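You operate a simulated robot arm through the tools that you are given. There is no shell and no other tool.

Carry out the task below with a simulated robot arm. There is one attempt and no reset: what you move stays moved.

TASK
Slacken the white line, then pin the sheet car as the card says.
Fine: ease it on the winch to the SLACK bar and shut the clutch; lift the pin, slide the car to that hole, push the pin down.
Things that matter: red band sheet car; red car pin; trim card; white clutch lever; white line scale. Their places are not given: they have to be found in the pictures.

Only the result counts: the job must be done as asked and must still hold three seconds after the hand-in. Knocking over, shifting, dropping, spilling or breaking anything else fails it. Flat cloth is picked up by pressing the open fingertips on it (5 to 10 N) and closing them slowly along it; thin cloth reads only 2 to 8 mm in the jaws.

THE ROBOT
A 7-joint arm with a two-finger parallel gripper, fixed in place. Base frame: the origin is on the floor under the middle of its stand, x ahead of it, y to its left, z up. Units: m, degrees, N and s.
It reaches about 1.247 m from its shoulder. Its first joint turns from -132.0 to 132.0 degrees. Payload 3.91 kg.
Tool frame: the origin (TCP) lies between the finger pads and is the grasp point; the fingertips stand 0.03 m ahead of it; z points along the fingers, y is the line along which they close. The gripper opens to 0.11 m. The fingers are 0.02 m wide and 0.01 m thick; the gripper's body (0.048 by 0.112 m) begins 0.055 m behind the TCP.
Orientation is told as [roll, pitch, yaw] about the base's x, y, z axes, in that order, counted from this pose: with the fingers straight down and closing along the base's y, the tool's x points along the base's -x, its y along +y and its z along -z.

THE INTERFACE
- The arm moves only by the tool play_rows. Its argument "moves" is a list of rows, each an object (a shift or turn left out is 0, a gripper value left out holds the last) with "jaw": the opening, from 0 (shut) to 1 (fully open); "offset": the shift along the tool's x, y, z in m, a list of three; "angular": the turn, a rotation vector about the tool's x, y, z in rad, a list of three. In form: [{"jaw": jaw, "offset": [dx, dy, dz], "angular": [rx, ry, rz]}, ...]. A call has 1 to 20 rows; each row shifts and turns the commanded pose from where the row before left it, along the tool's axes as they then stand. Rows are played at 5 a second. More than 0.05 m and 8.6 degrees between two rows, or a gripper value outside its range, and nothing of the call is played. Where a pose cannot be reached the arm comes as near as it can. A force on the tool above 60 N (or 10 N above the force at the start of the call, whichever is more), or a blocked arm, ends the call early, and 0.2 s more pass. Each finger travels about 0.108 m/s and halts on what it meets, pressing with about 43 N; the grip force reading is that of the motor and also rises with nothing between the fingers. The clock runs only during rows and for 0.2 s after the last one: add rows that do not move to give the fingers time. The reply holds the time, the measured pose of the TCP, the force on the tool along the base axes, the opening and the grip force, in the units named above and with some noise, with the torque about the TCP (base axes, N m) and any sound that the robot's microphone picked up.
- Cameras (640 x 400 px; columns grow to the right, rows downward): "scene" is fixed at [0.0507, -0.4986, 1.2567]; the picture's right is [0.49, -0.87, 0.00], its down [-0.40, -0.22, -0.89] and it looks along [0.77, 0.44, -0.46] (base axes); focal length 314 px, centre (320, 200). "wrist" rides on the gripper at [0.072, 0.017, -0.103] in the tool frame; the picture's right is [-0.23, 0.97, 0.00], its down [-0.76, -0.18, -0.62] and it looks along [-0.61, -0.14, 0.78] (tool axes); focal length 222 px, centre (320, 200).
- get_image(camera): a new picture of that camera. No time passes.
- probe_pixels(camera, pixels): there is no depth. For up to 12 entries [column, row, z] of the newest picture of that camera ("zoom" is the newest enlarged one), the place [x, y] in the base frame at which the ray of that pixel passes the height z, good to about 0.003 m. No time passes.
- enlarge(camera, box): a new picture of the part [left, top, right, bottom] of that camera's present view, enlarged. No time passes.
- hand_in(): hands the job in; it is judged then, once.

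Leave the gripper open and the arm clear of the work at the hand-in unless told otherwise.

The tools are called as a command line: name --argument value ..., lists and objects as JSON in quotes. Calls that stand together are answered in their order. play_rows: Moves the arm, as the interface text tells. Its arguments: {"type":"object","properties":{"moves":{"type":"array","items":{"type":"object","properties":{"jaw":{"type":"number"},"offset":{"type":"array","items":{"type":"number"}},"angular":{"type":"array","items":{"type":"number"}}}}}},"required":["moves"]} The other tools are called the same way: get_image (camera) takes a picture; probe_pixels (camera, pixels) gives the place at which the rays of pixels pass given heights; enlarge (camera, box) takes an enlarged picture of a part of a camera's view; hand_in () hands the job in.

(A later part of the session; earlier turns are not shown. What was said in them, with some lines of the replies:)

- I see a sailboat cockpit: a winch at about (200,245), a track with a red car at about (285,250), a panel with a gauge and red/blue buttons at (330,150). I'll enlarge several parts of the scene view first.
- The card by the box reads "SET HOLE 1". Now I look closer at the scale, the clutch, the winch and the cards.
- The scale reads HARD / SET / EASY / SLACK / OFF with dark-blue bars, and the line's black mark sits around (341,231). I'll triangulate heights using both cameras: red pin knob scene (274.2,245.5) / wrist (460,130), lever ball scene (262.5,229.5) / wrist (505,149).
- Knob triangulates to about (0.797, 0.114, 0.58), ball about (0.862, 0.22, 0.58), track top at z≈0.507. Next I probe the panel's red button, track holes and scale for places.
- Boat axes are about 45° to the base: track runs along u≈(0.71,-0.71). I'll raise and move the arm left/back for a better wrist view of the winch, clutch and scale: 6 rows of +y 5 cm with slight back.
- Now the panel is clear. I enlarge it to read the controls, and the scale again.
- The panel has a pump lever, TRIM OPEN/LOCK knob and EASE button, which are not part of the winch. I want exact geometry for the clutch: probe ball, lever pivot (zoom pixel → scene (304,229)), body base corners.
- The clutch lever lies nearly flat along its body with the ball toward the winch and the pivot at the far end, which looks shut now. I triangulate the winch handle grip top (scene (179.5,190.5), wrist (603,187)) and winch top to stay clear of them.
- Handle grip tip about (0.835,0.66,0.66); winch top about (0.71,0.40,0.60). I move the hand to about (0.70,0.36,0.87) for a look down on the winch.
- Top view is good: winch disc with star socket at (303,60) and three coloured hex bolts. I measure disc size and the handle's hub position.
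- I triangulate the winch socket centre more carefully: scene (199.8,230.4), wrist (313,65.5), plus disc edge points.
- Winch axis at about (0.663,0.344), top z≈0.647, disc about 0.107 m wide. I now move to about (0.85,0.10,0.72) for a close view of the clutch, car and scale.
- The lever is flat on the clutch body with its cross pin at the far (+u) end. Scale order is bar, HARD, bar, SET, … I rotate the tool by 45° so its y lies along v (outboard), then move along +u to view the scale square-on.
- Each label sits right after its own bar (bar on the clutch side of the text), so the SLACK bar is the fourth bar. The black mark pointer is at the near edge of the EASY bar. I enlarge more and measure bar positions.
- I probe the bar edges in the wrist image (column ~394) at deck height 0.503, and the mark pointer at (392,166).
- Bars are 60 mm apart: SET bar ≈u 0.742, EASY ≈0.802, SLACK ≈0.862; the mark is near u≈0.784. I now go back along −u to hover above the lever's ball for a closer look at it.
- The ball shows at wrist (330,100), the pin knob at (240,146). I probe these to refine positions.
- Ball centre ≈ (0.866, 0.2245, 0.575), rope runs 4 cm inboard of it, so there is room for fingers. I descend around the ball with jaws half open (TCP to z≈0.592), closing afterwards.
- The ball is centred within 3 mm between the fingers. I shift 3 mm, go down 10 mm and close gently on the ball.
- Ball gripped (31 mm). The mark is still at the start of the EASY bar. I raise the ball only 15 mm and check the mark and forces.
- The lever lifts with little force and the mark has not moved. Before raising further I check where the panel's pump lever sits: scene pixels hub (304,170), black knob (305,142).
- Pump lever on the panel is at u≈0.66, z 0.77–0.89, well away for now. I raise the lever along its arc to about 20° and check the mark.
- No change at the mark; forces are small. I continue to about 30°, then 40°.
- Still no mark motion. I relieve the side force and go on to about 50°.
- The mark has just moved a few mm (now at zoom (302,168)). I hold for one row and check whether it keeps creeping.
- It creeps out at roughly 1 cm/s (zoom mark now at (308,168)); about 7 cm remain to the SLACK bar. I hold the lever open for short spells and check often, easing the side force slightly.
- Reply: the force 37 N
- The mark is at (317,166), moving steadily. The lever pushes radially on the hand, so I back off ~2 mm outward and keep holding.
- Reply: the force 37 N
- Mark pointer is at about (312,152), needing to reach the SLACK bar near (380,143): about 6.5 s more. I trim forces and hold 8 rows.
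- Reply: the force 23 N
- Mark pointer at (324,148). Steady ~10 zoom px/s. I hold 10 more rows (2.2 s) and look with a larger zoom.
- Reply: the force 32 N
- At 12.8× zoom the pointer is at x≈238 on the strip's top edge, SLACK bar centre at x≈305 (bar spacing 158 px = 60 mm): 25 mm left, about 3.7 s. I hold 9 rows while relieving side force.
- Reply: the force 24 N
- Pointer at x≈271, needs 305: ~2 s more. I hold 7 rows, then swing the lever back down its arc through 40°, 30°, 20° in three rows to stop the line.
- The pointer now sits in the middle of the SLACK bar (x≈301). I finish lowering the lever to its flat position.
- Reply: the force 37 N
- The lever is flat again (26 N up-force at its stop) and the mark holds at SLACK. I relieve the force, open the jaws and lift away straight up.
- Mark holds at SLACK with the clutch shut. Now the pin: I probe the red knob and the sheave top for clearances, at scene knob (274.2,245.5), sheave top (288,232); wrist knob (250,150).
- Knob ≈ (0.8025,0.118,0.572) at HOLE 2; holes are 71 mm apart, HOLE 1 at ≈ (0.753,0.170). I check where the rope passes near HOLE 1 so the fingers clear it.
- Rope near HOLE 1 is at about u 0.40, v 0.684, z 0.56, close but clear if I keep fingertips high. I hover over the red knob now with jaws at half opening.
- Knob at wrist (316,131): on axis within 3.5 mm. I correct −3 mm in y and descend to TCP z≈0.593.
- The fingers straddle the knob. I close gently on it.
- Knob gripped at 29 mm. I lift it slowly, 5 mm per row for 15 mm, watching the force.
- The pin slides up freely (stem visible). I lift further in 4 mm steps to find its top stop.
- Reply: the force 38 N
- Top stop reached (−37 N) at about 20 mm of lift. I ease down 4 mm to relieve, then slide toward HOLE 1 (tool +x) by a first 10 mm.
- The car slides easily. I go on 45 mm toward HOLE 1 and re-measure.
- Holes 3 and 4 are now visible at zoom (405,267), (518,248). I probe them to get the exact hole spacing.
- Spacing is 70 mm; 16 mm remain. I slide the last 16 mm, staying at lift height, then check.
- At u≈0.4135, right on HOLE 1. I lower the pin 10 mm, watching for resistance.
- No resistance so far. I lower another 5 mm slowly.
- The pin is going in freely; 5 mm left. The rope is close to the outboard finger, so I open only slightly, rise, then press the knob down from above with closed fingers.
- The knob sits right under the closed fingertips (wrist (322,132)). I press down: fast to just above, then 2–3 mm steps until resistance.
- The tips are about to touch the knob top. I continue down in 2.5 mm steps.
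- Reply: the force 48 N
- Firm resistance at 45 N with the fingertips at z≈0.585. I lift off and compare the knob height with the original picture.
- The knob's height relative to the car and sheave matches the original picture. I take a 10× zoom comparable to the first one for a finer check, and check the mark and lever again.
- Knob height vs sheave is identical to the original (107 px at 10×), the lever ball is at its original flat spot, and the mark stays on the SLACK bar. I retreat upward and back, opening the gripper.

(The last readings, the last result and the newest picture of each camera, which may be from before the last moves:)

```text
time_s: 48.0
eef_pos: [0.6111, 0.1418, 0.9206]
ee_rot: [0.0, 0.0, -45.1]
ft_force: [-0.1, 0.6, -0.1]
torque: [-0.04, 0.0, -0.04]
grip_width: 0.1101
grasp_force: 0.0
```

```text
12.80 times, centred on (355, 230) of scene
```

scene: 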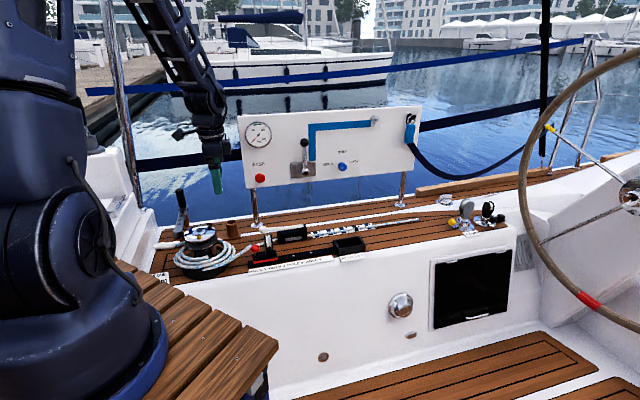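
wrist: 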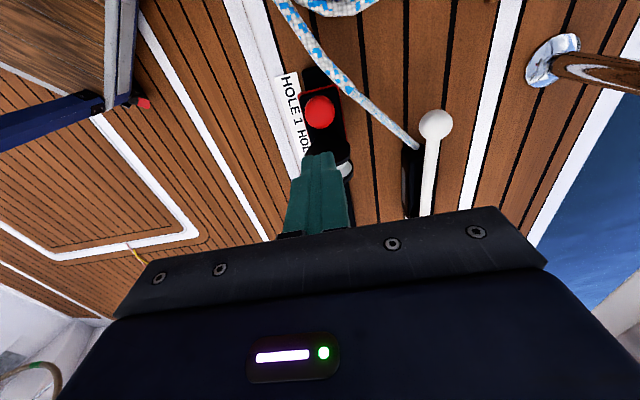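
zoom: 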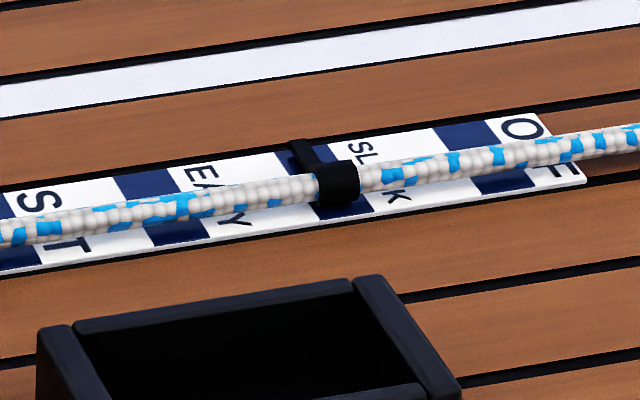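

The mark is centred on the SLACK bar, the clutch lever is flat, and the car's pin is down at HOLE 1 as the card "SET HOLE 1" says. The panel, winch and other things are unchanged, the gripper is open and the arm is clear. I hand in.

hand_in

```text
The job is handed in.
```

I slackened the white line to the SLACK bar and pinned the sheet car at HOLE 1, which is what the trim card says ("SET HOLE 1"). The job is handed in, but I haven't seen the result of the judging.

- **Line:** I raised the clutch lever to about 48°, and the line crept out on the winch by itself. I lowered the lever when the black mark reached the middle of the SLACK bar, and the mark had not moved since. I didn't touch the winch, its handle or the panel controls.
- **Clutch:** the white lever is flat again, in the same place as at the start.
- **Car and pin:** I lifted the red pin about 20 mm to its top stop, slid the car 70 mm from HOLE 2 to HOLE 1 and pressed the pin down to a firm stop. In the picture, the knob sits at the same height above the car as it did at the start. I didn't nudge the car to test the lock.

The rope passes close to HOLE 1, so I released the knob early and pressed the pin in from above. Nothing else looked moved in the last picture. The gripper was open and the arm clear at the hand-in.
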